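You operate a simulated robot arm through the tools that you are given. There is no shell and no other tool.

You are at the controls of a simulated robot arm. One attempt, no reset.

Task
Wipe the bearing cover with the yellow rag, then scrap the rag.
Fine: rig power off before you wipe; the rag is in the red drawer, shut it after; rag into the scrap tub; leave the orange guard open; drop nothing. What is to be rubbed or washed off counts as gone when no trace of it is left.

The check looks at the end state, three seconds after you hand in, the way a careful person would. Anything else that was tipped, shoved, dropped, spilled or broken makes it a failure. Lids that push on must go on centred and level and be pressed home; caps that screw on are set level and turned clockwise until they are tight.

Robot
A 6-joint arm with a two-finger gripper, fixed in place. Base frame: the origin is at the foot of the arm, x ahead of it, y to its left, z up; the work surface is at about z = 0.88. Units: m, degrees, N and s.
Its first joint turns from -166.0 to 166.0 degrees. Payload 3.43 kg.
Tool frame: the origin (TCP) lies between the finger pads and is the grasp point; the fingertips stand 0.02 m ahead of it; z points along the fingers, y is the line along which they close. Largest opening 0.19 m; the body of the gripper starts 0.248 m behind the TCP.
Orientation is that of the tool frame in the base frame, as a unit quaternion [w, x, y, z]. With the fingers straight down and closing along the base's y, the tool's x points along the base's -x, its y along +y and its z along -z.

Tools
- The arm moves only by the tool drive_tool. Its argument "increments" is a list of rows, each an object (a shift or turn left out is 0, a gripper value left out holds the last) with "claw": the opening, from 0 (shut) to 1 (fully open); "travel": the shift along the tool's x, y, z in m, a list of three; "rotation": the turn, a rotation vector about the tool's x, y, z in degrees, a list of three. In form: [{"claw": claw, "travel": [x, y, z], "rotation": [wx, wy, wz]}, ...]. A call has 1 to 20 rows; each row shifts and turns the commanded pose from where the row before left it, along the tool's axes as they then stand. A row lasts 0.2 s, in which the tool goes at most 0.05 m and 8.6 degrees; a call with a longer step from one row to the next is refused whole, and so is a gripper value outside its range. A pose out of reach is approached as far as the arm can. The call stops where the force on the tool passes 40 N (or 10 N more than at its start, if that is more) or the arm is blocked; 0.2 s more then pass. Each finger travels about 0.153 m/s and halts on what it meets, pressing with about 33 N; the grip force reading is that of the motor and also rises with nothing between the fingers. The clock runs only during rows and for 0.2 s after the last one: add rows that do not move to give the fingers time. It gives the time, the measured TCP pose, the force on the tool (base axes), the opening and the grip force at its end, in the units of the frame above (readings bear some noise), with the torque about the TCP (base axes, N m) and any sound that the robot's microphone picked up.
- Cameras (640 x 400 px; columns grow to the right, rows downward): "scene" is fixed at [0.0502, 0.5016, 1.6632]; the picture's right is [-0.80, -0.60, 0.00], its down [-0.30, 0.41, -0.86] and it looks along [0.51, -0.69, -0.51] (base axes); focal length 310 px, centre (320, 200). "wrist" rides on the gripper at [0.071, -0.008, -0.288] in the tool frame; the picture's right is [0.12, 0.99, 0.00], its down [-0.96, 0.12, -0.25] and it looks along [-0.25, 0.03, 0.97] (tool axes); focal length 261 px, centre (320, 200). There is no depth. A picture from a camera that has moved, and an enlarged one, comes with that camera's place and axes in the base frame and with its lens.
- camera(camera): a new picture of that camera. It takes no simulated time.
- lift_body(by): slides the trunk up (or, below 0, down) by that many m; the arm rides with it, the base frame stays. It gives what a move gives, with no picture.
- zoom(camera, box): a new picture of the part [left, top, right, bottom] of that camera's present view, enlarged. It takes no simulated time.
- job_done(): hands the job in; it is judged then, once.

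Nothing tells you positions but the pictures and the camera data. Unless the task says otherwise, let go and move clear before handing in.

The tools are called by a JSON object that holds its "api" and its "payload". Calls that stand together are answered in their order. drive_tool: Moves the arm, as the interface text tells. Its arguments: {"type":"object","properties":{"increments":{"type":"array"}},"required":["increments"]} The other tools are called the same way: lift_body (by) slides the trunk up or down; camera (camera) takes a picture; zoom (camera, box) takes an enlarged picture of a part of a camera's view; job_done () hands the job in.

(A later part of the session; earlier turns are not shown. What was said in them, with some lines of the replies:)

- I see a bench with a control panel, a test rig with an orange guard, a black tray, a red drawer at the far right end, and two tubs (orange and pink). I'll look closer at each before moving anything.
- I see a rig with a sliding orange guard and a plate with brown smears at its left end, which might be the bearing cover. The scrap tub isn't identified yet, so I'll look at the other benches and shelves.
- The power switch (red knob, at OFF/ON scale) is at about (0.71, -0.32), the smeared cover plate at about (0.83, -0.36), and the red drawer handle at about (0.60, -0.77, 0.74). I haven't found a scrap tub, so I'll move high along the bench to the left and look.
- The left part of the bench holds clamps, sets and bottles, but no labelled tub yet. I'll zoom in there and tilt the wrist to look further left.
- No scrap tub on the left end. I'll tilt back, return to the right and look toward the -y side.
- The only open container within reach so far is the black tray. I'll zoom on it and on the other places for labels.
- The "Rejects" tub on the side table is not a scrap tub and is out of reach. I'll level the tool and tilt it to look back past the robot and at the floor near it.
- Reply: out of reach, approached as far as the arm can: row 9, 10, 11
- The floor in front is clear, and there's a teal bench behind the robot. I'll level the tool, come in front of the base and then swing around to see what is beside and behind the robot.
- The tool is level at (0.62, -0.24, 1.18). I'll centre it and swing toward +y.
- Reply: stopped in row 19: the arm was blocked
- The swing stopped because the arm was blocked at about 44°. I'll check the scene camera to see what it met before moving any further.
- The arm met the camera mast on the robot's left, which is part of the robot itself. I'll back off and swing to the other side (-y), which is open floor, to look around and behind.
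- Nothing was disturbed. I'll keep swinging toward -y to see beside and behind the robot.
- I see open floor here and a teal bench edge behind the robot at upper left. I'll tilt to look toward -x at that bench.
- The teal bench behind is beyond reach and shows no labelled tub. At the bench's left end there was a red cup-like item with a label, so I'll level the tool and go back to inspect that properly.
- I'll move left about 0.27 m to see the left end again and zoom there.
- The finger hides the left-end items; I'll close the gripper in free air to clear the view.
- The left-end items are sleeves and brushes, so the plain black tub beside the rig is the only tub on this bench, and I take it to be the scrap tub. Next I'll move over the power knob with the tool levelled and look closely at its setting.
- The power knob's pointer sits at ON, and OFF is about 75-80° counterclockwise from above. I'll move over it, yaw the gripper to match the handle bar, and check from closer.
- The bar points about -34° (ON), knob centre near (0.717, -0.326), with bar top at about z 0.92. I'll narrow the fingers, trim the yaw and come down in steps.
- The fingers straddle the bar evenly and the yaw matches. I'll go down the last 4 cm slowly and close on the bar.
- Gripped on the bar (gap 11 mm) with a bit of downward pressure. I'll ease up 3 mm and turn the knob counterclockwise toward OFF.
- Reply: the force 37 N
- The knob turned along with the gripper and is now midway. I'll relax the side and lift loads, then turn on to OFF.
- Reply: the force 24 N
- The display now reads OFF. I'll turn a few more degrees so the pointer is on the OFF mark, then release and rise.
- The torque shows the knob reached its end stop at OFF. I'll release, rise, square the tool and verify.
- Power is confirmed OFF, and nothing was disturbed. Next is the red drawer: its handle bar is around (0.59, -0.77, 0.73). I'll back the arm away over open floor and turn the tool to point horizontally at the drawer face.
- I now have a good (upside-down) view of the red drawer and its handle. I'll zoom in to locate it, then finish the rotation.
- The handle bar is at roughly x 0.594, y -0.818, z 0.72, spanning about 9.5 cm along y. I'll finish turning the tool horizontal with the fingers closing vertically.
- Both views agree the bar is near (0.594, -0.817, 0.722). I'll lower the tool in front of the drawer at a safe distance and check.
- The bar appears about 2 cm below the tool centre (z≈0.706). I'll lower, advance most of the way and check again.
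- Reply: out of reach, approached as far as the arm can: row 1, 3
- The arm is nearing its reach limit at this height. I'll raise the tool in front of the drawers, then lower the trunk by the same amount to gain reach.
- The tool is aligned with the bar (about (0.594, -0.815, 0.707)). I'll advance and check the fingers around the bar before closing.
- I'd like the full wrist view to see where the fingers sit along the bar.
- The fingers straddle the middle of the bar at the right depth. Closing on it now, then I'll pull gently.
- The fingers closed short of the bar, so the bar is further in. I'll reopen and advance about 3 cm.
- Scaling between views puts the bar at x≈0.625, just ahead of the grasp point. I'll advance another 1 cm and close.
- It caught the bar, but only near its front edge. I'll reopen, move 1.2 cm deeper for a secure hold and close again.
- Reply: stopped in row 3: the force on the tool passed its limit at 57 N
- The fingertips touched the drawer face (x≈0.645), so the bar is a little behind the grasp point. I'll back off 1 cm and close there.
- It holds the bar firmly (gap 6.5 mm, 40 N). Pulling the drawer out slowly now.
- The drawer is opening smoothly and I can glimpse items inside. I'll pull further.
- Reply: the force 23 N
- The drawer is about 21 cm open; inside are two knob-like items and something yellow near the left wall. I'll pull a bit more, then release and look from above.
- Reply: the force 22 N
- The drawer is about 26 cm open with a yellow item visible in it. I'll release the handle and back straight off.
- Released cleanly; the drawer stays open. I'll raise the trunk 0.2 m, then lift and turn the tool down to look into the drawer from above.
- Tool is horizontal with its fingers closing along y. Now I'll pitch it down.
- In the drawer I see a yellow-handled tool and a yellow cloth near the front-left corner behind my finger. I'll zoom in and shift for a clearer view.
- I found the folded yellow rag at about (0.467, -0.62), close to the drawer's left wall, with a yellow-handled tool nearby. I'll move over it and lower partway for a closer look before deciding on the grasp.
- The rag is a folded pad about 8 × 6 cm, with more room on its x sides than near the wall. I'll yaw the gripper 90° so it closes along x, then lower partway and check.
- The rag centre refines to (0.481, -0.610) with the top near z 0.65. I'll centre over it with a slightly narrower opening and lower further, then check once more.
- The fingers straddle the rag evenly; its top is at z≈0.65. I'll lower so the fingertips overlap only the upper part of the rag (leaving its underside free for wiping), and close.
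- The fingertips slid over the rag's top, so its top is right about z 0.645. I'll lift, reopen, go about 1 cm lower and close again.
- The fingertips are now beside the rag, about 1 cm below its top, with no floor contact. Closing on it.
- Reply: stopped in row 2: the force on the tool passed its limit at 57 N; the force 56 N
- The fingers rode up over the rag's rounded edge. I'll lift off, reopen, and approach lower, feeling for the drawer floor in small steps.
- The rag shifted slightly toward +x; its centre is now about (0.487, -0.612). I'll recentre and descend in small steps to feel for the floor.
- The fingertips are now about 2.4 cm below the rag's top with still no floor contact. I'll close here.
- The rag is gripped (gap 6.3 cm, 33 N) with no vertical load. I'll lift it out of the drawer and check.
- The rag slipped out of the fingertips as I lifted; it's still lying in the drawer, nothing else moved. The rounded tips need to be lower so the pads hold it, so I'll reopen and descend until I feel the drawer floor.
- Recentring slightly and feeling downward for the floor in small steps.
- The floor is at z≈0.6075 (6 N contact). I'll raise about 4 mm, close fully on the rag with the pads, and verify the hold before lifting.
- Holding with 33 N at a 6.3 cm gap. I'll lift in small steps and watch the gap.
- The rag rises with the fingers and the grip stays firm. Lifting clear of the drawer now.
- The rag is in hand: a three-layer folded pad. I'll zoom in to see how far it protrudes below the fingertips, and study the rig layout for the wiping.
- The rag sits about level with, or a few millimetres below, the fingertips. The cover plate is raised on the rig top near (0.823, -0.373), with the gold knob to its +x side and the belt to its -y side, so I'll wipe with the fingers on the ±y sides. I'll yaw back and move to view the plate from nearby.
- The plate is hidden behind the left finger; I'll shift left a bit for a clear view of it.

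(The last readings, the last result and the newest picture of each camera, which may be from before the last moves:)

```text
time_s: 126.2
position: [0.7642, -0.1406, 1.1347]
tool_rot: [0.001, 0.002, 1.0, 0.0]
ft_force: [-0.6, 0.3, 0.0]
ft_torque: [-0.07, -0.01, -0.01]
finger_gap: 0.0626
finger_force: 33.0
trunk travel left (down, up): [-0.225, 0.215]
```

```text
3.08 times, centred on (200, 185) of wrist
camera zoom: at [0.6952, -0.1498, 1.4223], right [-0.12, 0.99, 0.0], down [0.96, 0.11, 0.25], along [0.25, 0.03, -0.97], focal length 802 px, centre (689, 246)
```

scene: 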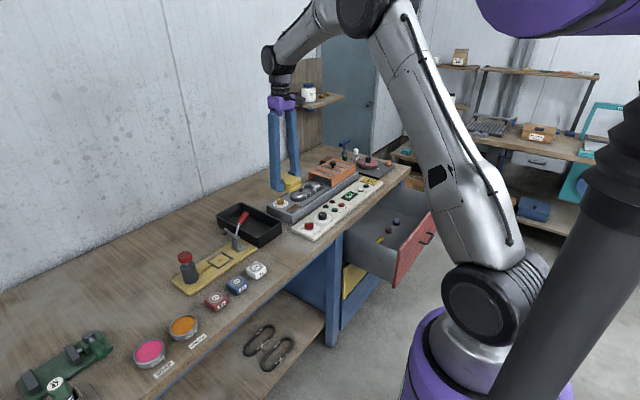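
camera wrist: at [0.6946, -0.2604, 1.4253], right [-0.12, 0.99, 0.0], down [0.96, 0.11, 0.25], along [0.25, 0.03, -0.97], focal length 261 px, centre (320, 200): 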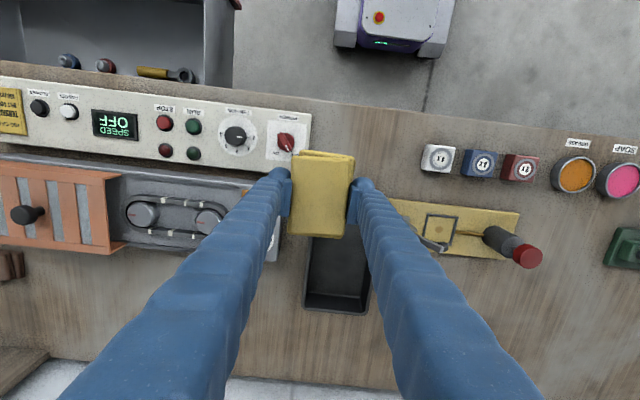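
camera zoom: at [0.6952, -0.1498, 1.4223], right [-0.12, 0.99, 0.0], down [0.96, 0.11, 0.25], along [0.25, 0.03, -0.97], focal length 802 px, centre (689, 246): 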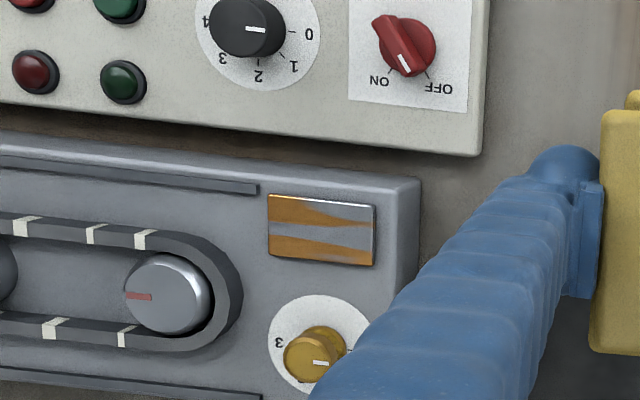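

Triangulating from two views, the plate's top is at about z 0.929, centred near (0.8375, -0.366), about 4 × 6.4 cm; the belt end and a low rail are close to its -y end, and the gold knob is about 8 cm to +x. So I'll instead keep the fingers on the ±x sides, biased slightly toward -x and +y, and lower carefully.

{"api": "drive_tool", "payload": {"increments": [{"rotation": [0, 0, 8.2]}, {"rotation": [0, 0, 8.2]}, {"rotation": [0, 0, 8.2]}, {"rotation": [0, 0, 8.2]}, {"rotation": [0, 0, 8.2]}, {"rotation": [0, 0, 8.2]}, {"rotation": [0, 0, 8.2]}, {"rotation": [0, 0, 8.2]}, {"rotation": [0, 0, 8.2]}, {"rotation": [0, 0, 8.2]}, {"rotation": [0, 0, 8.0]}, {"travel": [-0.03, 0.01, 0]}, {"travel": [-0.03, 0.01, 0]}, {"travel": [-0.03, 0.01, 0]}, {}]}}

{"api": "camera", "payload": {"camera": "wrist"}}

{"api": "zoom", "payload": {"camera": "scene", "box": [240, 130, 360, 230]}}

```text
time_s: 129.4
position: [0.7945, -0.2343, 1.1344]
tool_rot: [0.0, 0.708, 0.706, 0.001]
ft_force: [0.0, -0.4, -0.5]
ft_torque: [0.08, -0.05, -0.04]
finger_gap: 0.0623
finger_force: 32.7
trunk travel left (down, up): [-0.225, 0.215]
```

```text
taken
camera wrist: at [0.7878, -0.1652, 1.4228], right [0.99, 0.12, 0.0], down [0.11, -0.96, 0.25], along [0.03, -0.25, -0.97], focal length 261 px, centre (320, 200)
```

wrist: 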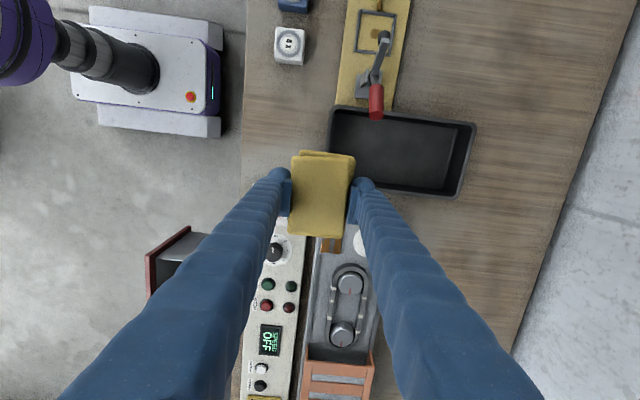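

```text
4.00 times, centred on (300, 180) of scene
camera zoom: at [0.0502, 0.5016, 1.6632], right [-0.8, -0.6, 0.0], down [-0.3, 0.41, -0.86], along [0.51, -0.69, -0.51], focal length 1238 px, centre (400, 280)
```

zoom: 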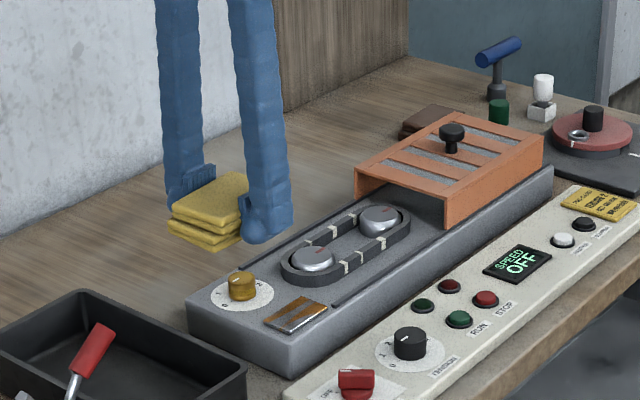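

Good clear view: fingers will be on the ±x sides. I'll move over the plate and come down to a few centimetres above it.

{"api": "drive_tool", "payload": {"increments": [{"travel": [-0.041, 0.011, 0.015]}, {"travel": [-0.041, 0.011, 0.015]}, {"travel": [-0.041, 0.011, 0.015]}, {"travel": [0, 0, 0.04]}, {"travel": [0, 0, 0.02]}, {}]}}

{"api": "zoom", "payload": {"camera": "scene", "box": [260, 160, 340, 220]}}

{"api": "camera", "payload": {"camera": "wrist"}}

```text
time_s: 130.8
position: [0.8313, -0.3585, 1.0301]
tool_rot: [0.0, 0.708, 0.706, 0.0]
ft_force: [0.8, 0.8, 0.4]
ft_torque: [0.06, -0.01, -0.01]
finger_gap: 0.0627
finger_force: 33.1
trunk travel left (down, up): [-0.225, 0.215]
```

```text
6.67 times, centred on (300, 190) of scene
camera zoom: at [0.0502, 0.5016, 1.6632], right [-0.8, -0.6, 0.0], down [-0.3, 0.41, -0.86], along [0.51, -0.69, -0.51], focal length 2063 px, centre (453, 267)
```

zoom: 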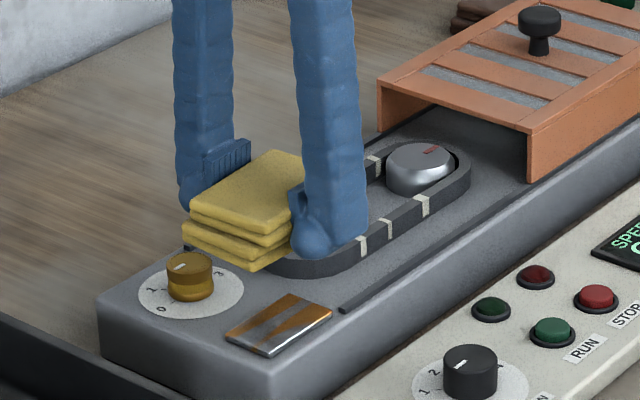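

```text
taken
camera wrist: at [0.8237, -0.2878, 1.3194], right [0.99, 0.12, 0.0], down [0.11, -0.96, 0.25], along [0.03, -0.25, -0.97], focal length 261 px, centre (320, 200)
```

wrist: 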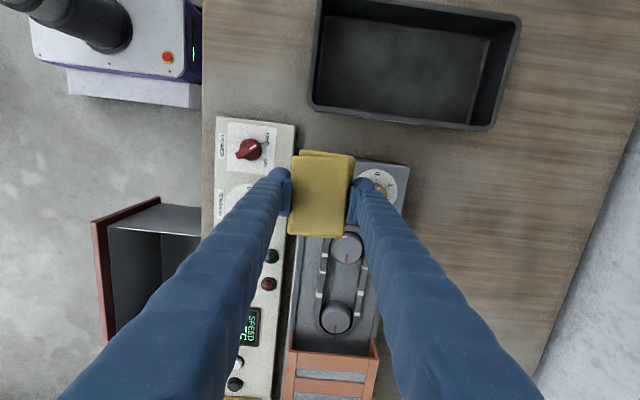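

I'll lower to about 2 cm above the plate and check the alignment from the scene camera.

{"api": "drive_tool", "payload": {"increments": [{"travel": [0, 0, 0.03]}, {"travel": [0, 0, 0.025]}, {}]}}

{"api": "zoom", "payload": {"camera": "scene", "box": [265, 175, 325, 215]}}

{"api": "zoom", "payload": {"camera": "wrist", "box": [240, 130, 420, 250]}}

```text
time_s: 131.6
position: [0.8313, -0.3581, 0.9761]
tool_rot: [0.001, 0.708, 0.706, 0.001]
ft_force: [0.5, -0.5, -0.2]
ft_torque: [-0.01, -0.04, 0.0]
finger_gap: 0.0625
finger_force: 32.8
trunk travel left (down, up): [-0.225, 0.215]
```

```text
10.00 times, centred on (295, 195) of scene
camera zoom: at [0.0502, 0.5016, 1.6632], right [-0.8, -0.6, 0.0], down [-0.3, 0.41, -0.86], along [0.51, -0.69, -0.51], focal length 3095 px, centre (570, 250)
```

zoom: 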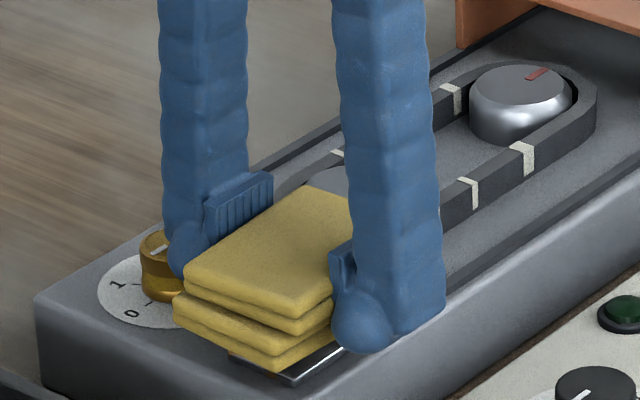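

```text
3.33 times, centred on (330, 190) of wrist
camera zoom: at [0.8235, -0.2881, 1.2634], right [0.99, 0.12, 0.0], down [0.11, -0.96, 0.25], along [0.03, -0.25, -0.97], focal length 869 px, centre (287, 233)
```

zoom: 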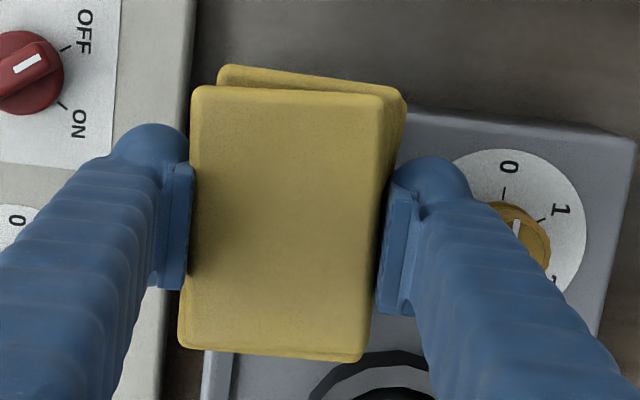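

The rag is centred in x over the plate and slightly to +y of it (plate centre about (0.831, -0.370)). I'll shift 4 mm to -y and lower gently until it touches.

{"api": "drive_tool", "payload": {"increments": [{"travel": [-0.004, 0, 0.008]}, {"travel": [0, 0, 0.004]}, {"travel": [0, 0, 0.003]}, {}]}}

{"api": "drive_tool", "payload": {"increments": [{"travel": [0, 0, 0.002]}, {"travel": [0, 0, 0.001]}, {}]}}

{"api": "zoom", "payload": {"camera": "scene", "box": [265, 175, 325, 215]}}

```text
time_s: 132.6
position: [0.8289, -0.3616, 0.9602]
tool_rot: [0.0, 0.708, 0.706, 0.0]
ft_force: [0.4, -0.6, -0.9]
ft_torque: [-0.01, 0.01, -0.02]
finger_gap: 0.0625
finger_force: 33.4
trunk travel left (down, up): [-0.225, 0.215]
```

```text
time_s: 133.4
position: [0.8292, -0.3619, 0.9574]
tool_rot: [0.001, 0.708, 0.706, -0.001]
ft_force: [-1.1, -0.7, 4.3]
ft_torque: [0.0, 0.08, 0.01]
finger_gap: 0.0624
finger_force: 32.4
trunk travel left (down, up): [-0.225, 0.215]
```

```text
10.00 times, centred on (295, 195) of scene
camera zoom: at [0.0502, 0.5016, 1.6632], right [-0.8, -0.6, 0.0], down [-0.3, 0.41, -0.86], along [0.51, -0.69, -0.51], focal length 3095 px, centre (570, 250)
```

zoom: 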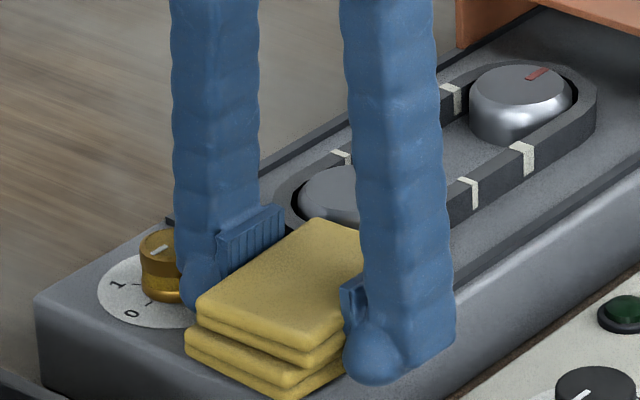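

Light contact (4 N) on the plate. I'll wipe with short strokes along y and x, staying clear of the belt and knob.

{"api": "drive_tool", "payload": {"increments": [{"travel": [0, 0, 0.0005]}, {"travel": [0.01, 0, 0]}, {"travel": [0.01, 0, 0]}, {"travel": [-0.01, 0, 0]}, {"travel": [-0.01, 0, 0]}, {"travel": [0, -0.01, 0]}, {"travel": [0.01, 0, 0]}, {"travel": [0.01, 0, 0]}, {"travel": [-0.01, 0, 0]}, {"travel": [-0.01, 0, 0]}, {"travel": [0, 0.01, 0]}, {"travel": [0, 0.006, 0]}, {"travel": [0.01, 0, 0]}, {"travel": [0.01, 0, 0]}, {"travel": [-0.01, 0, 0]}, {"travel": [-0.01, 0, 0]}, {"travel": [0, -0.006, 0]}, {}]}}

{"api": "zoom", "payload": {"camera": "scene", "box": [265, 175, 325, 215]}}

```text
time_s: 137.2
position: [0.8297, -0.3628, 0.9577]
tool_rot: [0.002, 0.707, 0.707, 0.0]
ft_force: [5.7, -1.5, 16.7]
ft_torque: [0.1, -0.02, -0.05]
finger_gap: 0.0625
finger_force: 33.6
trunk travel left (down, up): [-0.225, 0.215]
```

```text
10.00 times, centred on (295, 195) of scene
camera zoom: at [0.0502, 0.5016, 1.6632], right [-0.8, -0.6, 0.0], down [-0.3, 0.41, -0.86], along [0.51, -0.69, -0.51], focal length 3095 px, centre (570, 250)
```

zoom: 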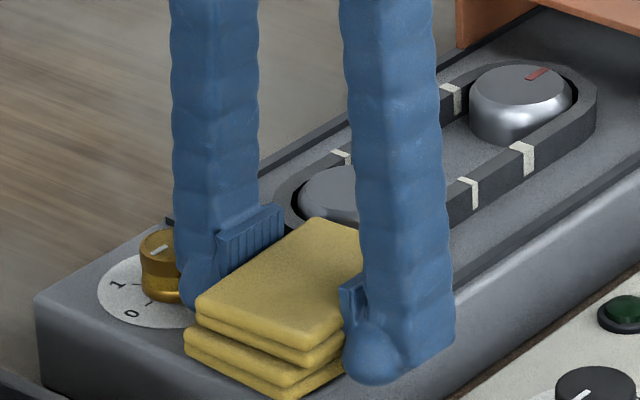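

Strokes done with about 17 N contact and no slip. I'll lift up and move the rag aside to inspect the plate.

{"api": "drive_tool", "payload": {"increments": [{"travel": [0, 0, -0.02]}, {"travel": [0, 0, -0.04]}, {"travel": [0, 0, -0.045]}, {"travel": [0, 0, -0.045]}, {}]}}

{"api": "zoom", "payload": {"camera": "scene", "box": [265, 175, 325, 215]}}

{"api": "zoom", "payload": {"camera": "scene", "box": [260, 140, 340, 200]}}

```text
time_s: 138.4
position: [0.8285, -0.3623, 1.1085]
tool_rot: [0.0, 0.708, 0.706, 0.0]
ft_force: [0.1, -0.2, -0.2]
ft_torque: [-0.02, 0.0, 0.02]
finger_gap: 0.0626
finger_force: 33.3
trunk travel left (down, up): [-0.225, 0.215]
```

```text
10.00 times, centred on (295, 195) of scene
camera zoom: at [0.0502, 0.5016, 1.6632], right [-0.8, -0.6, 0.0], down [-0.3, 0.41, -0.86], along [0.51, -0.69, -0.51], focal length 3095 px, centre (570, 250)
```

zoom: 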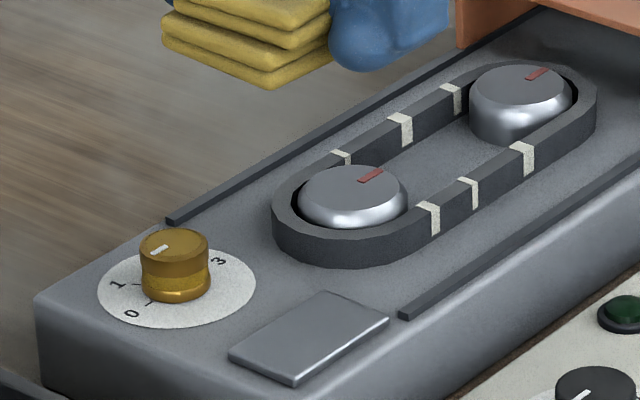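

```text
6.67 times, centred on (300, 170) of scene
camera zoom: at [0.0502, 0.5016, 1.6632], right [-0.8, -0.6, 0.0], down [-0.3, 0.41, -0.86], along [0.51, -0.69, -0.51], focal length 2063 px, centre (453, 400)
```

zoom: 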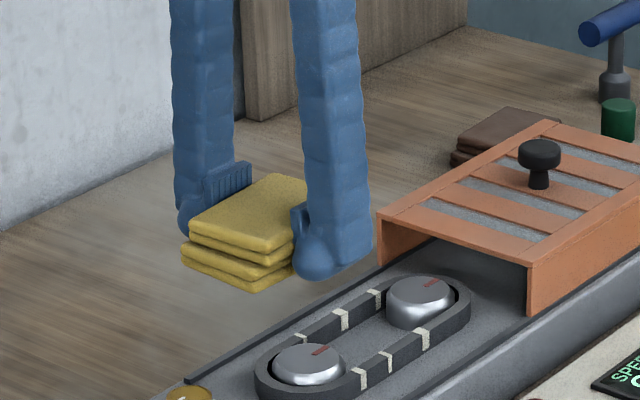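

The cover plate is now clean, bare grey. I'll double-check it and the tub from the wrist camera after moving the rag toward the black scrap tub.

{"api": "drive_tool", "payload": {"increments": [{"travel": [0.035, 0, -0.01]}, {"travel": [0.035, 0, -0.01]}, {"travel": [0.035, 0, -0.01]}, {"travel": [0.035, 0, 0]}, {}]}}

{"api": "camera", "payload": {"camera": "wrist"}}

{"api": "zoom", "payload": {"camera": "scene", "box": [275, 185, 315, 215]}}

```text
time_s: 139.6
position: [0.8291, -0.2216, 1.1351]
tool_rot: [0.001, 0.708, 0.707, 0.0]
ft_force: [0.1, -0.5, -1.5]
ft_torque: [-0.1, 0.04, -0.03]
finger_gap: 0.0625
finger_force: 33.3
trunk travel left (down, up): [-0.225, 0.215]
```

```text
taken
camera wrist: at [0.824, -0.1517, 1.4222], right [0.99, 0.12, 0.0], down [0.11, -0.96, 0.25], along [0.03, -0.25, -0.97], focal length 261 px, centre (320, 200)
```

wrist: 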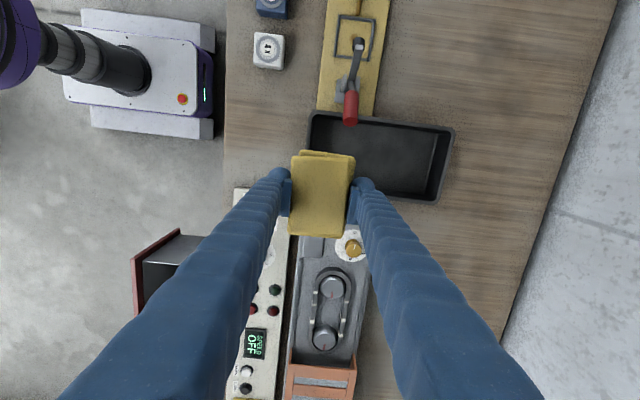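

```text
13.33 times, centred on (295, 200) of scene
camera zoom: at [0.0502, 0.5016, 1.6632], right [-0.8, -0.6, 0.0], down [-0.3, 0.41, -0.86], along [0.51, -0.69, -0.51], focal length 4127 px, centre (653, 200)
```

zoom: 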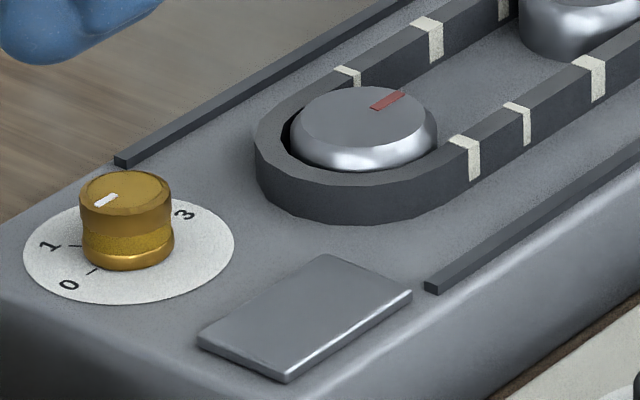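

The plate is spotless and the gold knob, belt and guard are untouched. The tub spans about x 0.80-1.07, y -0.25 to -0.12, with the red clamp grip overhanging its near-left corner at about (0.868, -0.135, 1.01). I'll bring the rag over the tub's far half, clear of that grip.

{"api": "drive_tool", "payload": {"increments": [{"travel": [0.011, 0.037, 0]}, {"travel": [0.011, 0.037, 0]}, {"travel": [0.011, 0.037, 0]}, {}, {}]}}

{"api": "camera", "payload": {"camera": "wrist"}}

{"api": "zoom", "payload": {"camera": "scene", "box": [210, 130, 310, 250]}}

```text
time_s: 140.8
position: [0.9442, -0.1907, 1.135]
tool_rot: [0.0, 0.707, 0.707, 0.001]
ft_force: [-0.2, 0.2, -0.5]
ft_torque: [0.05, 0.05, 0.02]
finger_gap: 0.0626
finger_force: 32.7
trunk travel left (down, up): [-0.225, 0.215]
```

```text
taken
camera wrist: at [0.9375, -0.1203, 1.4239], right [0.99, 0.12, 0.0], down [0.11, -0.96, 0.25], along [0.03, -0.25, -0.97], focal length 261 px, centre (320, 200)
```

wrist: 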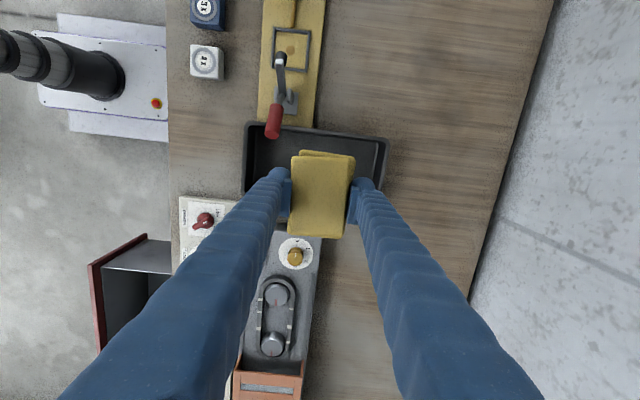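

```text
3.33 times, centred on (260, 190) of scene
camera zoom: at [0.0502, 0.5016, 1.6632], right [-0.8, -0.6, 0.0], down [-0.3, 0.41, -0.86], along [0.51, -0.69, -0.51], focal length 1032 px, centre (520, 233)
```

zoom: 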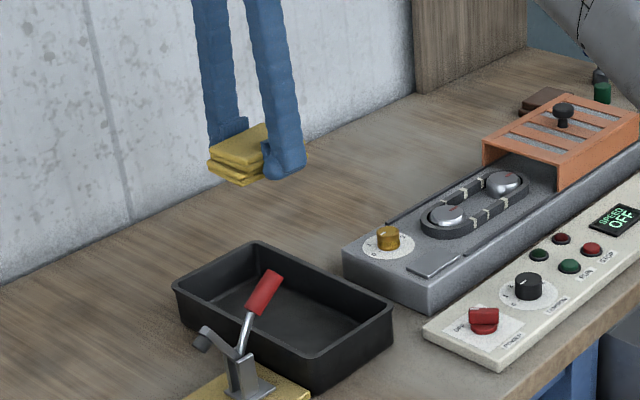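

Both views put the tub's centre at (0.93, -0.183). I'll nudge 6 mm to +y and lower over the tub.

{"api": "drive_tool", "payload": {"increments": [{"travel": [0.006, 0, 0.02]}, {"travel": [0, 0, 0.035]}, {"travel": [0, 0, 0.035]}, {"travel": [0, 0, 0.035]}, {"travel": [0, 0, 0.03]}, {"travel": [0, 0, 0.02]}, {}]}}

{"api": "camera", "payload": {"camera": "wrist"}}

{"api": "zoom", "payload": {"camera": "scene", "box": [205, 170, 295, 250]}}

```text
time_s: 142.4
position: [0.9385, -0.1836, 0.9623]
tool_rot: [0.002, 0.708, 0.706, 0.0]
ft_force: [-0.3, -0.1, -0.5]
ft_torque: [0.02, -0.01, 0.0]
finger_gap: 0.0628
finger_force: 33.3
trunk travel left (down, up): [-0.225, 0.215]
```

```text
taken
camera wrist: at [0.9323, -0.1132, 1.2498], right [0.99, 0.12, 0.0], down [0.11, -0.96, 0.25], along [0.03, -0.25, -0.97], focal length 261 px, centre (320, 200)
```

wrist: 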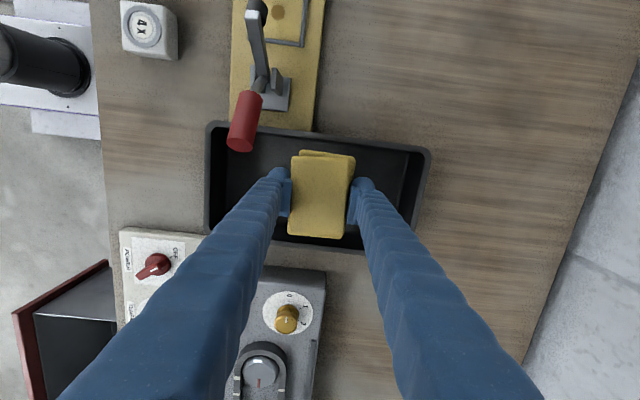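

```text
5.00 times, centred on (250, 210) of scene
camera zoom: at [0.0502, 0.5016, 1.6632], right [-0.8, -0.6, 0.0], down [-0.3, 0.41, -0.86], along [0.51, -0.69, -0.51], focal length 1548 px, centre (670, 150)
```

zoom: 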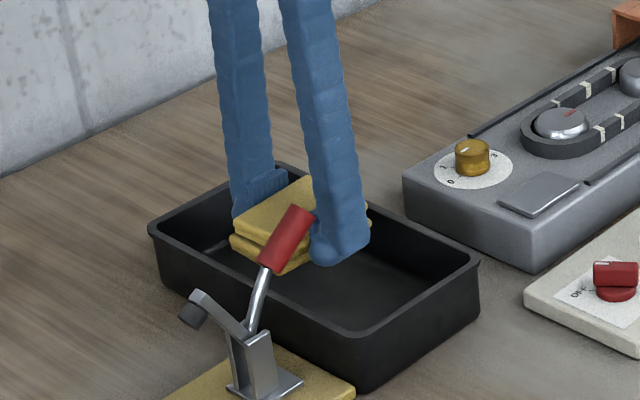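

The rag is well inside the tub's outline and clear of the clamp grip. Lowering it toward the tub floor.

{"api": "drive_tool", "payload": {"increments": [{"travel": [0, 0, 0.02]}, {"travel": [0, 0, 0.015]}, {"travel": [0, 0, 0.008]}, {"travel": [0, 0, 0.003]}, {}]}}

{"api": "zoom", "payload": {"camera": "scene", "box": [205, 170, 295, 250]}}

```text
time_s: 143.6
position: [0.9416, -0.1836, 0.9162]
tool_rot: [0.0, 0.708, 0.706, 0.0]
ft_force: [0.3, 0.1, 0.1]
ft_torque: [-0.01, 0.02, -0.03]
finger_gap: 0.0629
finger_force: 32.7
trunk travel left (down, up): [-0.225, 0.215]
```

```text
5.00 times, centred on (250, 210) of scene
camera zoom: at [0.0502, 0.5016, 1.6632], right [-0.8, -0.6, 0.0], down [-0.3, 0.41, -0.86], along [0.51, -0.69, -0.51], focal length 1548 px, centre (670, 150)
```

zoom: 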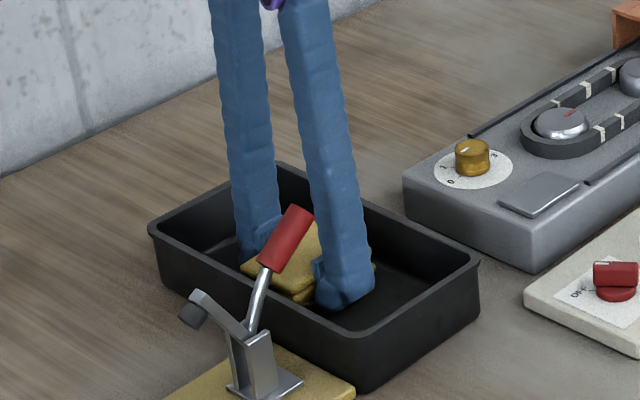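

Still no contact; easing down in small steps.

{"api": "drive_tool", "payload": {"increments": [{"travel": [0, 0, 0.002]}, {"travel": [0, 0, 0.002]}, {}]}}

{"api": "drive_tool", "payload": {"increments": [{"travel": [0, 0, 0.0015]}, {"travel": [0, 0, 0.0015]}, {}]}}

```text
time_s: 144.4
position: [0.9398, -0.1835, 0.9116]
tool_rot: [0.001, 0.708, 0.706, 0.001]
ft_force: [-1.0, -0.8, -0.3]
ft_torque: [0.02, 0.0, -0.01]
finger_gap: 0.0629
finger_force: 33.1
trunk travel left (down, up): [-0.225, 0.215]
```

```text
time_s: 145.2
position: [0.9408, -0.1833, 0.908]
tool_rot: [0.001, 0.708, 0.707, 0.0]
ft_force: [0.1, -0.7, -0.2]
ft_torque: [-0.04, -0.03, 0.0]
finger_gap: 0.0628
finger_force: 33.2
trunk travel left (down, up): [-0.225, 0.215]
```

{"api": "drive_tool", "payload": {"increments": [{"travel": [0, 0, 0.0015]}, {"travel": [0, 0, 0.0015]}, {}]}}

```text
time_s: 146.0
position: [0.9402, -0.184, 0.9083]
tool_rot: [0.002, 0.708, 0.707, 0.0]
ft_force: [-0.9, 2.2, 14.2]
ft_torque: [0.05, 0.33, -0.01]
finger_gap: 0.0627
finger_force: 33.1
trunk travel left (down, up): [-0.225, 0.215]
```

The rag is resting on the tub floor (14 N). I'll ease off slightly, open gently and rise straight up.

{"api": "drive_tool", "payload": {"increments": [{"travel": [0, 0, -0.0008]}, {"claw": 0.36}, {"claw": 0.42}, {"claw": 0.48}, {}, {"travel": [0, 0, -0.02]}, {"travel": [0, 0, -0.03]}, {"travel": [0, 0, -0.04]}, {"travel": [0, 0, -0.045]}, {"travel": [0, 0, -0.045]}, {}]}}

{"api": "camera", "payload": {"camera": "wrist"}}

{"api": "zoom", "payload": {"camera": "scene", "box": [205, 170, 295, 250]}}

```text
time_s: 148.4
position: [0.9412, -0.1833, 1.0885]
tool_rot: [0.0, 0.707, 0.707, 0.0]
ft_force: [0.9, -0.1, 0.5]
ft_torque: [-0.01, 0.07, -0.01]
finger_gap: 0.0912
finger_force: 0.1
trunk travel left (down, up): [-0.225, 0.215]
```

```text
taken
camera wrist: at [0.9341, -0.1125, 1.3764], right [0.99, 0.12, 0.0], down [0.11, -0.96, 0.25], along [0.03, -0.25, -0.97], focal length 261 px, centre (320, 200)
```

wrist: 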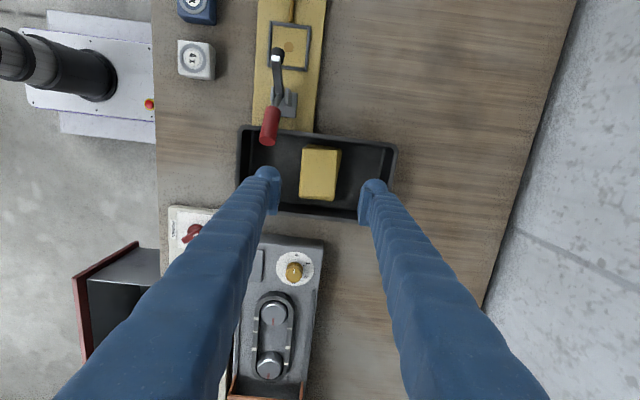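

```text
5.00 times, centred on (250, 210) of scene
camera zoom: at [0.0502, 0.5016, 1.6632], right [-0.8, -0.6, 0.0], down [-0.3, 0.41, -0.86], along [0.51, -0.69, -0.51], focal length 1548 px, centre (670, 150)
```

zoom: 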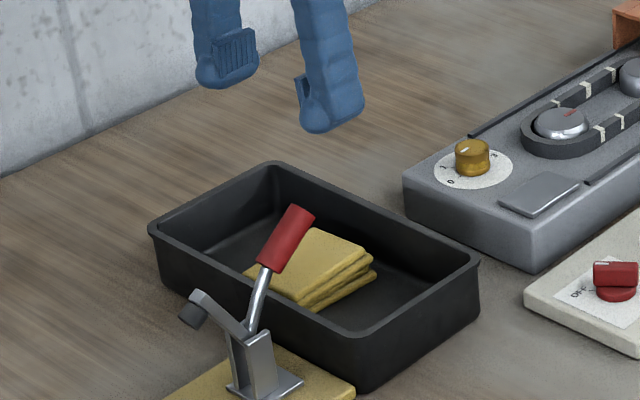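

The rag lies in the tub, released cleanly. Now I'll go back to shut the red drawer: rise, swing out over open floor in front of it and turn the tool horizontal.

{"api": "drive_tool", "payload": {"increments": [{"travel": [0, 0, -0.04]}, {"travel": [0, 0, -0.04]}, {"travel": [0, 0, -0.04]}, {"travel": [-0.031, -0.0327, 0]}, {"travel": [-0.031, -0.0327, 0]}, {"travel": [-0.031, -0.0327, 0]}, {"travel": [-0.031, -0.0327, 0]}, {"travel": [-0.031, -0.0327, 0]}, {"travel": [-0.031, -0.0327, 0]}, {"travel": [-0.031, -0.0327, 0]}, {"travel": [-0.031, -0.0327, 0]}, {"travel": [-0.031, -0.0327, 0]}, {"travel": [-0.031, -0.0327, 0]}, {"travel": [-0.031, -0.0327, 0]}, {"travel": [-0.031, -0.0327, 0]}, {"travel": [-0.031, -0.0327, 0]}, {"travel": [-0.031, -0.0327, 0]}, {"travel": [-0.031, -0.0327, 0]}, {}]}}

{"api": "drive_tool", "payload": {"increments": [{"travel": [-0.0275, -0.0333, 0]}, {"travel": [-0.0275, -0.0333, 0]}, {"travel": [-0.0275, -0.0333, 0]}, {"travel": [-0.0275, -0.0333, 0]}, {"travel": [-0.0275, -0.0333, 0]}, {"travel": [-0.0275, -0.0333, 0]}, {}]}}

{"api": "camera", "payload": {"camera": "scene"}}

```text
time_s: 152.4
position: [0.452, -0.6497, 1.2028]
tool_rot: [0.001, 0.708, 0.706, 0.0]
ft_force: [0.0, -0.2, -0.9]
ft_torque: [0.12, -0.01, 0.0]
finger_gap: 0.0912
finger_force: 0.0
trunk travel left (down, up): [-0.225, 0.215]
```

```text
time_s: 154.0
position: [0.2461, -0.8125, 1.208]
tool_rot: [0.001, 0.708, 0.706, 0.001]
ft_force: [-0.4, -0.7, -0.6]
ft_torque: [0.06, 0.0, 0.02]
finger_gap: 0.0912
finger_force: 0.1
trunk travel left (down, up): [-0.225, 0.215]
```

```text
taken
```

scene: 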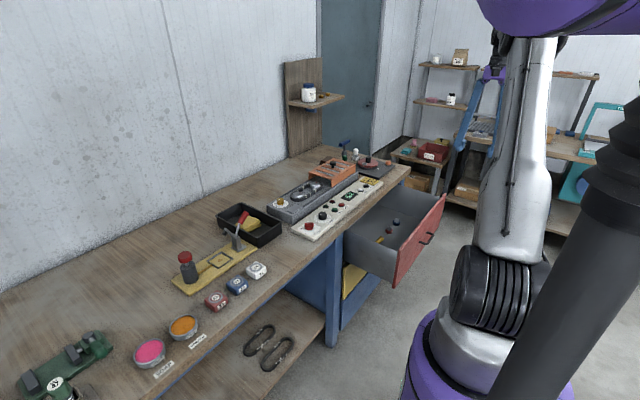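

Everything in place. Now I'll close the fingers and pitch the tool horizontal toward the drawer.

{"api": "drive_tool", "payload": {"increments": [{"rotation": [-8.2, 0, 0], "claw": 0}, {"rotation": [-8.2, 0, 0]}, {"rotation": [-8.2, 0, 0]}, {"rotation": [-8.2, 0, 0]}, {"rotation": [-8.2, 0, 0]}, {"rotation": [-8.2, 0, 0]}, {"rotation": [-8.2, 0, 0]}, {"rotation": [-8.2, 0, 0]}, {"rotation": [-8.2, 0, 0]}, {"rotation": [-8.2, 0, 0]}, {"rotation": [-8.0, 0, 0]}, {}]}}

{"api": "lift_body", "payload": {"by": -0.2}}

{"api": "camera", "payload": {"camera": "wrist"}}

```text
time_s: 156.6
position: [0.2469, -0.8122, 1.206]
tool_rot: [0.501, 0.5, 0.499, 0.501]
ft_force: [-0.1, -0.6, -0.8]
ft_torque: [-0.01, -0.08, 0.08]
finger_gap: 0.0001
finger_force: 32.7
trunk travel left (down, up): [-0.225, 0.215]
```

```text
time_s: 158.7
position: [0.2468, -0.8109, 1.005]
tool_rot: [0.501, 0.5, 0.5, 0.5]
ft_force: [0.0, -0.1, -0.3]
ft_torque: [-0.01, 0.0, 0.02]
finger_gap: 0.0001
finger_force: 33.0
trunk travel left (down, up): [-0.025, 0.415]
```

```text
taken
camera wrist: at [-0.039, -0.7405, 0.997], right [0.0, 0.12, 0.99], down [-0.25, -0.96, 0.12], along [0.97, -0.25, 0.03], focal length 261 px, centre (320, 200)
```

wrist: 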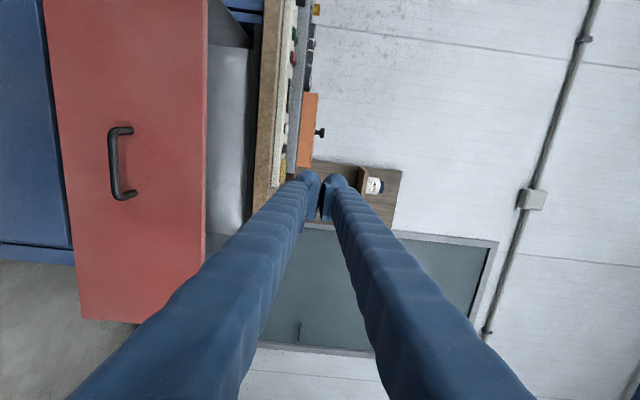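

The drawer face spans z 0.58-0.82 with the handle at 0.707. I'll lower to z≈0.765, above the handle, and then push the face in.

{"api": "drive_tool", "payload": {"increments": [{"travel": [0, -0.04, 0]}, {"travel": [0, -0.04, 0]}, {"travel": [0, -0.04, 0]}, {"travel": [0, -0.04, 0]}, {"travel": [0, -0.04, 0]}, {"travel": [0, -0.04, 0]}, {}]}}

{"api": "camera", "payload": {"camera": "wrist"}}

{"api": "camera", "payload": {"camera": "scene"}}

```text
time_s: 160.3
position: [0.2454, -0.8108, 0.7645]
tool_rot: [0.5, 0.5, 0.5, 0.5]
ft_force: [0.2, -0.4, -0.2]
ft_torque: [0.0, -0.07, 0.02]
finger_gap: 0.0001
finger_force: 33.0
trunk travel left (down, up): [-0.025, 0.415]
```

```text
taken
camera wrist: at [-0.0402, -0.7398, 0.7548], right [0.0, 0.12, 0.99], down [-0.25, -0.96, 0.12], along [0.97, -0.25, 0.03], focal length 261 px, centre (320, 200)
```

wrist: 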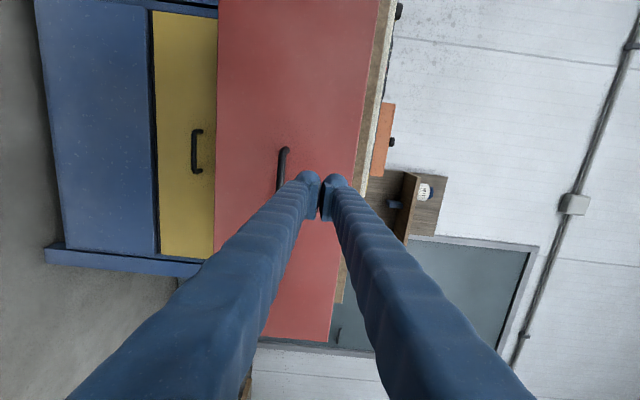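

```text
taken
```

scene: 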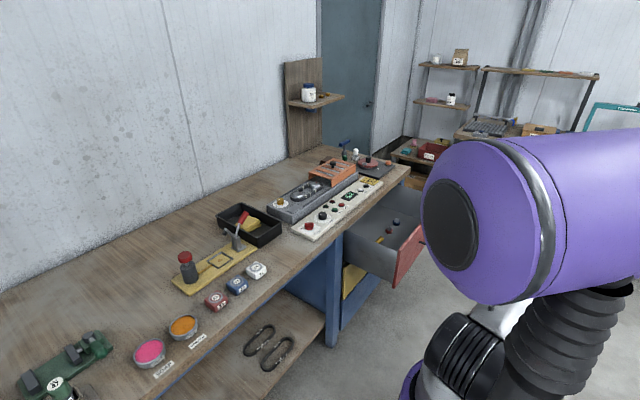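

The fingers will meet the face just above the handle. I'll approach and then push slowly so the contents don't shift.

{"api": "drive_tool", "payload": {"increments": [{"travel": [0, 0, 0.03]}, {"travel": [0, 0, 0.03]}, {"travel": [0, 0, 0.03]}, {"travel": [0, 0, 0.01]}, {"travel": [0, 0, 0.008]}, {"travel": [0, 0, 0.008]}, {"travel": [0, 0, 0.01]}, {"travel": [0, 0, 0.01]}, {"travel": [0, 0, 0.012]}, {"travel": [0, 0, 0.012]}, {}]}}

{"api": "zoom", "payload": {"camera": "scene", "box": [310, 170, 450, 290]}}

```text
time_s: 162.7
position: [0.4078, -0.8111, 0.7643]
tool_rot: [0.501, 0.5, 0.499, 0.5]
ft_force: [0.1, 0.6, -0.6]
ft_torque: [-0.03, -0.04, -0.04]
finger_gap: 0.0
finger_force: 34.2
trunk travel left (down, up): [-0.025, 0.415]
```

```text
3.33 times, centred on (380, 230) of scene
camera zoom: at [0.0502, 0.5016, 1.6632], right [-0.8, -0.6, 0.0], down [-0.3, 0.41, -0.86], along [0.51, -0.69, -0.51], focal length 1032 px, centre (120, 100)
```

zoom: 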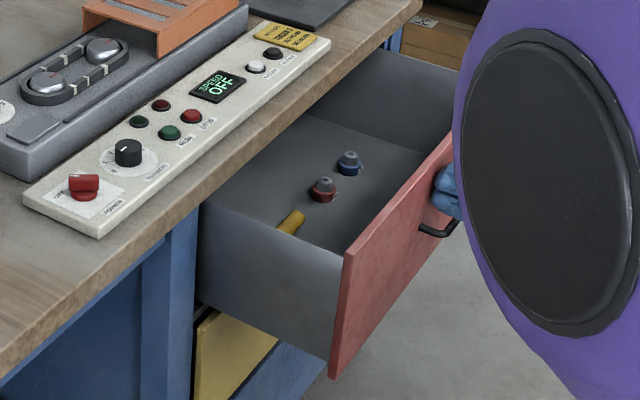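

The drawer is moving in. Continuing the slow push.

{"api": "drive_tool", "payload": {"increments": [{"travel": [0, 0, 0.014]}, {"travel": [0, 0, 0.014]}, {"travel": [0, 0, 0.014]}, {"travel": [0, 0, 0.014]}, {"travel": [0, 0, 0.014]}, {"travel": [0, 0, 0.014]}, {"travel": [0, 0, 0.014]}, {"travel": [0, 0, 0.014]}, {"travel": [0, 0, 0.014]}, {"travel": [0, 0, 0.014]}, {"travel": [0, 0, 0.014]}, {"travel": [0, 0, 0.014]}, {"travel": [0, 0, 0.014]}, {}]}}

{"api": "zoom", "payload": {"camera": "scene", "box": [310, 170, 450, 290]}}

```text
time_s: 165.7
position: [0.59, -0.8102, 0.7654]
tool_rot: [0.501, 0.5, 0.499, 0.5]
ft_force: [0.4, 0.3, 0.1]
ft_torque: [-0.01, 0.01, -0.05]
finger_gap: 0.0
finger_force: 34.6
trunk travel left (down, up): [-0.025, 0.415]
```

```text
3.33 times, centred on (380, 230) of scene
camera zoom: at [0.0502, 0.5016, 1.6632], right [-0.8, -0.6, 0.0], down [-0.3, 0.41, -0.86], along [0.51, -0.69, -0.51], focal length 1032 px, centre (120, 100)
```

zoom: 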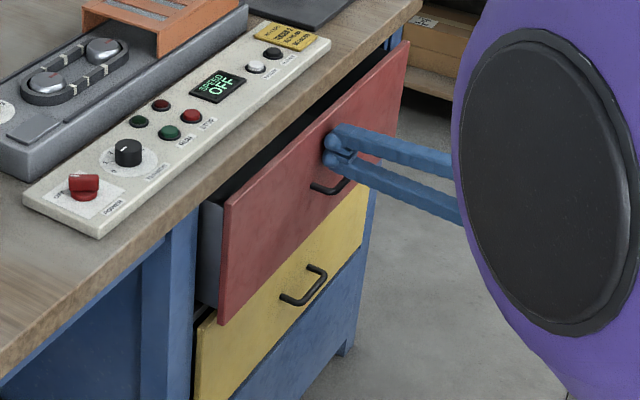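

Almost shut, about 3-4 cm remaining. I'll push the rest until it meets its stop.

{"api": "drive_tool", "payload": {"increments": [{"travel": [0, 0, 0.012]}, {"travel": [0, 0, 0.012]}, {"travel": [0, 0, 0.006]}, {"travel": [0, 0, 0.004]}, {"travel": [0, 0, 0.002]}, {"travel": [0, 0, 0.002]}, {"travel": [0, 0, 0.002]}, {}]}}

{"api": "zoom", "payload": {"camera": "scene", "box": [310, 170, 450, 290]}}

```text
time_s: 167.2
position: [0.6233, -0.8109, 0.7661]
tool_rot: [0.5, 0.501, 0.499, 0.5]
ft_force: [-12.3, 3.4, 1.8]
ft_torque: [0.04, 0.0, 0.11]
finger_gap: 0.0062
finger_force: 34.3
trunk travel left (down, up): [-0.025, 0.415]
stopped in row 7: the force on the tool passed its limit at 44 N (the readings are from after the stop); the commanded pose is now the measured one
```

```text
3.33 times, centred on (380, 230) of scene
camera zoom: at [0.0502, 0.5016, 1.6632], right [-0.8, -0.6, 0.0], down [-0.3, 0.41, -0.86], along [0.51, -0.69, -0.51], focal length 1032 px, centre (120, 100)
```

zoom: 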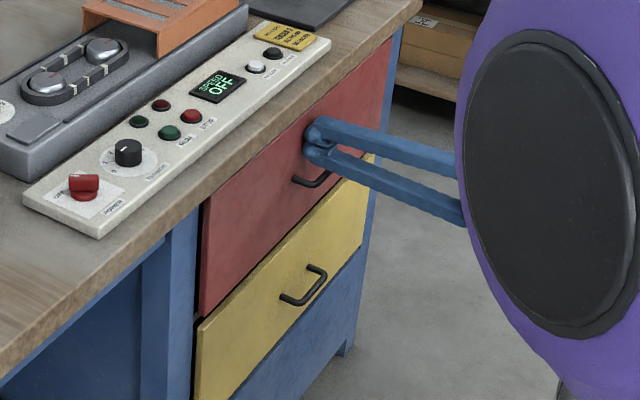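

The drawer met its stop (44 N). I'll press once more gently to be sure it's fully home, then back off and compare.

{"api": "drive_tool", "payload": {"increments": [{"travel": [0, 0, 0.001]}, {"travel": [0, 0, 0.001]}, {}]}}

{"api": "drive_tool", "payload": {"increments": [{"travel": [0, 0, -0.01]}, {"travel": [0, 0, -0.03]}, {"travel": [0, 0, -0.04]}, {"travel": [0, 0, -0.045]}, {"travel": [0, 0, -0.045]}, {"travel": [0, 0, -0.045]}, {"travel": [0, 0, -0.045]}, {"travel": [0, 0, -0.045]}, {}]}}

{"api": "camera", "payload": {"camera": "wrist"}}

{"api": "zoom", "payload": {"camera": "scene", "box": [310, 160, 450, 290]}}

```text
time_s: 167.8
position: [0.6251, -0.8119, 0.7657]
tool_rot: [0.501, 0.501, 0.498, 0.5]
ft_force: [-13.9, 2.6, 1.7]
ft_torque: [0.02, -0.01, 0.12]
finger_gap: 0.0062
finger_force: 34.3
trunk travel left (down, up): [-0.025, 0.415]
stopped in row 2: the force on the tool passed its limit at 44 N (the readings are from after the stop); the commanded pose is now the measured one
```

```text
time_s: 169.8
position: [0.3199, -0.8093, 0.7669]
tool_rot: [0.5, 0.502, 0.497, 0.501]
ft_force: [-0.5, 0.4, 0.4]
ft_torque: [0.01, 0.02, 0.03]
finger_gap: 0.0005
finger_force: 34.3
trunk travel left (down, up): [-0.025, 0.415]
```

```text
taken
camera wrist: at [0.0335, -0.7399, 0.7576], right [0.0, 0.12, 0.99], down [-0.25, -0.96, 0.11], along [0.97, -0.25, 0.03], focal length 261 px, centre (320, 200)
```

wrist: 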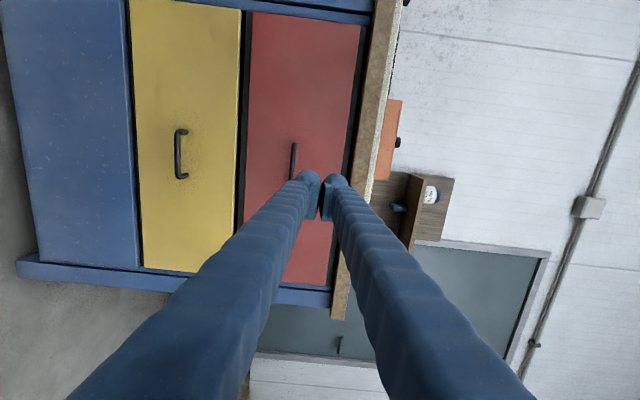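

```text
3.08 times, centred on (380, 225) of scene
camera zoom: at [0.0502, 0.5016, 1.6632], right [-0.8, -0.6, 0.0], down [-0.3, 0.41, -0.86], along [0.51, -0.69, -0.51], focal length 952 px, centre (135, 123)
```

zoom: 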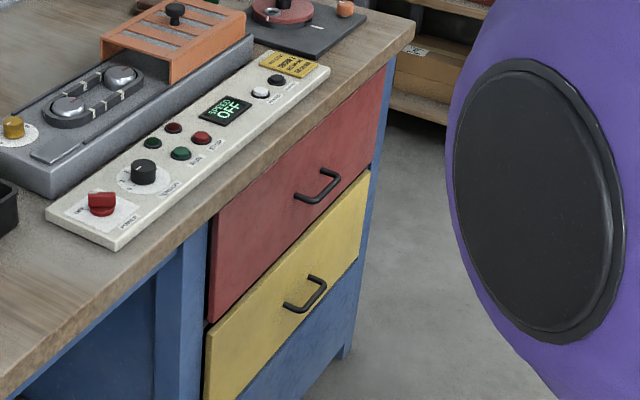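

The drawer is fully shut, flush as at the start. I'll raise the trunk back and take a final look over the whole bench.

{"api": "lift_body", "payload": {"by": 0.25}}

{"api": "camera", "payload": {"camera": "scene"}}

{"api": "zoom", "payload": {"camera": "scene", "box": [200, 150, 400, 270]}}

{"api": "zoom", "payload": {"camera": "scene", "box": [275, 180, 325, 215]}}

{"api": "zoom", "payload": {"camera": "scene", "box": [205, 190, 295, 250]}}

```text
time_s: 172.4
position: [0.3199, -0.8104, 1.015]
tool_rot: [0.499, 0.501, 0.499, 0.501]
ft_force: [-0.4, -0.2, 0.2]
ft_torque: [0.01, 0.01, 0.02]
finger_gap: 0.0
finger_force: 34.3
trunk travel left (down, up): [-0.275, 0.165]
```

```text
taken
```

scene: 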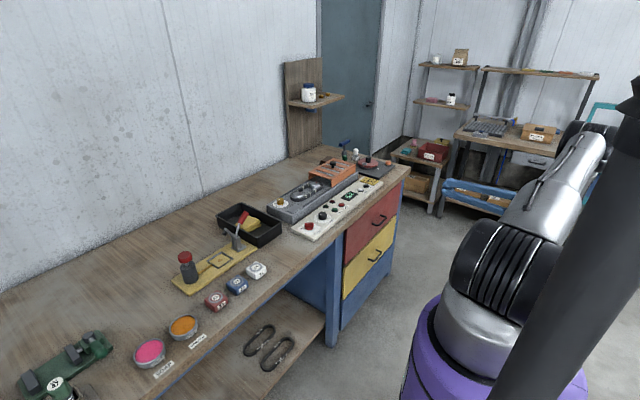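

```text
3.20 times, centred on (300, 210) of scene
camera zoom: at [0.0502, 0.5016, 1.6632], right [-0.8, -0.6, 0.0], down [-0.3, 0.41, -0.86], along [0.51, -0.69, -0.51], focal length 990 px, centre (384, 168)
```

zoom: 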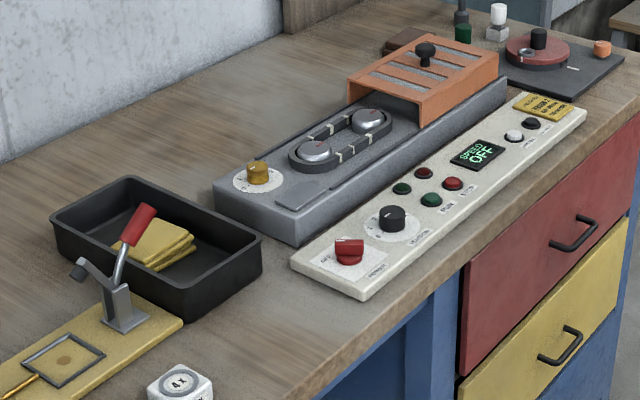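

```text
11.43 times, centred on (300, 198) of scene
camera zoom: at [0.0502, 0.5016, 1.6632], right [-0.8, -0.6, 0.0], down [-0.3, 0.41, -0.86], along [0.51, -0.69, -0.51], focal length 3537 px, centre (549, 229)
```

zoom: 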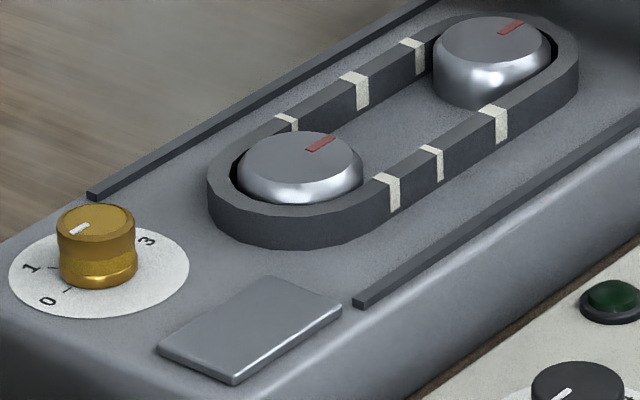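

```text
6.67 times, centred on (250, 220) of scene
camera zoom: at [0.0502, 0.5016, 1.6632], right [-0.8, -0.6, 0.0], down [-0.3, 0.41, -0.86], along [0.51, -0.69, -0.51], focal length 2063 px, centre (787, 67)
```

zoom: 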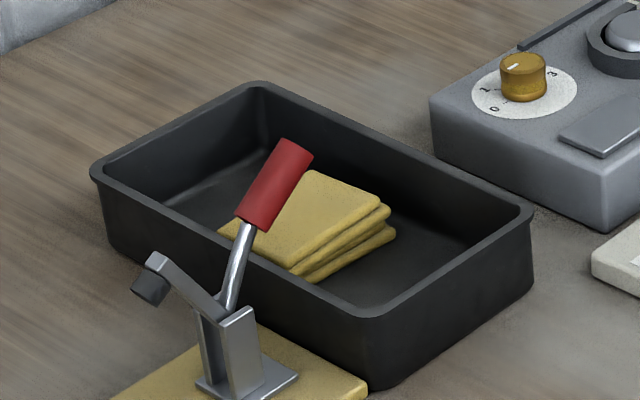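

The rig power reads OFF, the cover plate is clean, and the orange guard is still open. The rag lies in the black tub, the red drawer is shut, and nothing else has moved. The tub carries no label; I took it as the scrap tub because it is the only tub within reach. The gripper is empty and clear, so I'm handing in.

{"api": "job_done", "payload": {}}

```text
The job is handed in.
```

I finished the job and handed it in. All your conditions look met, except that I had to guess which tub is the scrap tub.

- **Power:** the rig was switched off before wiping, and its display reads OFF.
- **Cover:** I wiped the bearing cover with the yellow rag, and no trace of the grease shows in close-up views.
- **Rag:** it is lying on the floor of the black tub beside the rig. That tub has no label. I used it because it was the only tub I could find within reach; the labelled "Rejects" tub is too far away.
- **Drawer:** the red drawer is shut again, pushed fully home against its stop.
- **Guard:** the orange guard is still open, exactly as I found it.

While I was picking it up, the rag slipped from the fingers once, but it stayed in the drawer. Early on the arm also bumped the robot's own camera mast and stopped. Nothing was dropped outside the drawer, and I saw nothing else tipped or shifted on the bench afterwards.
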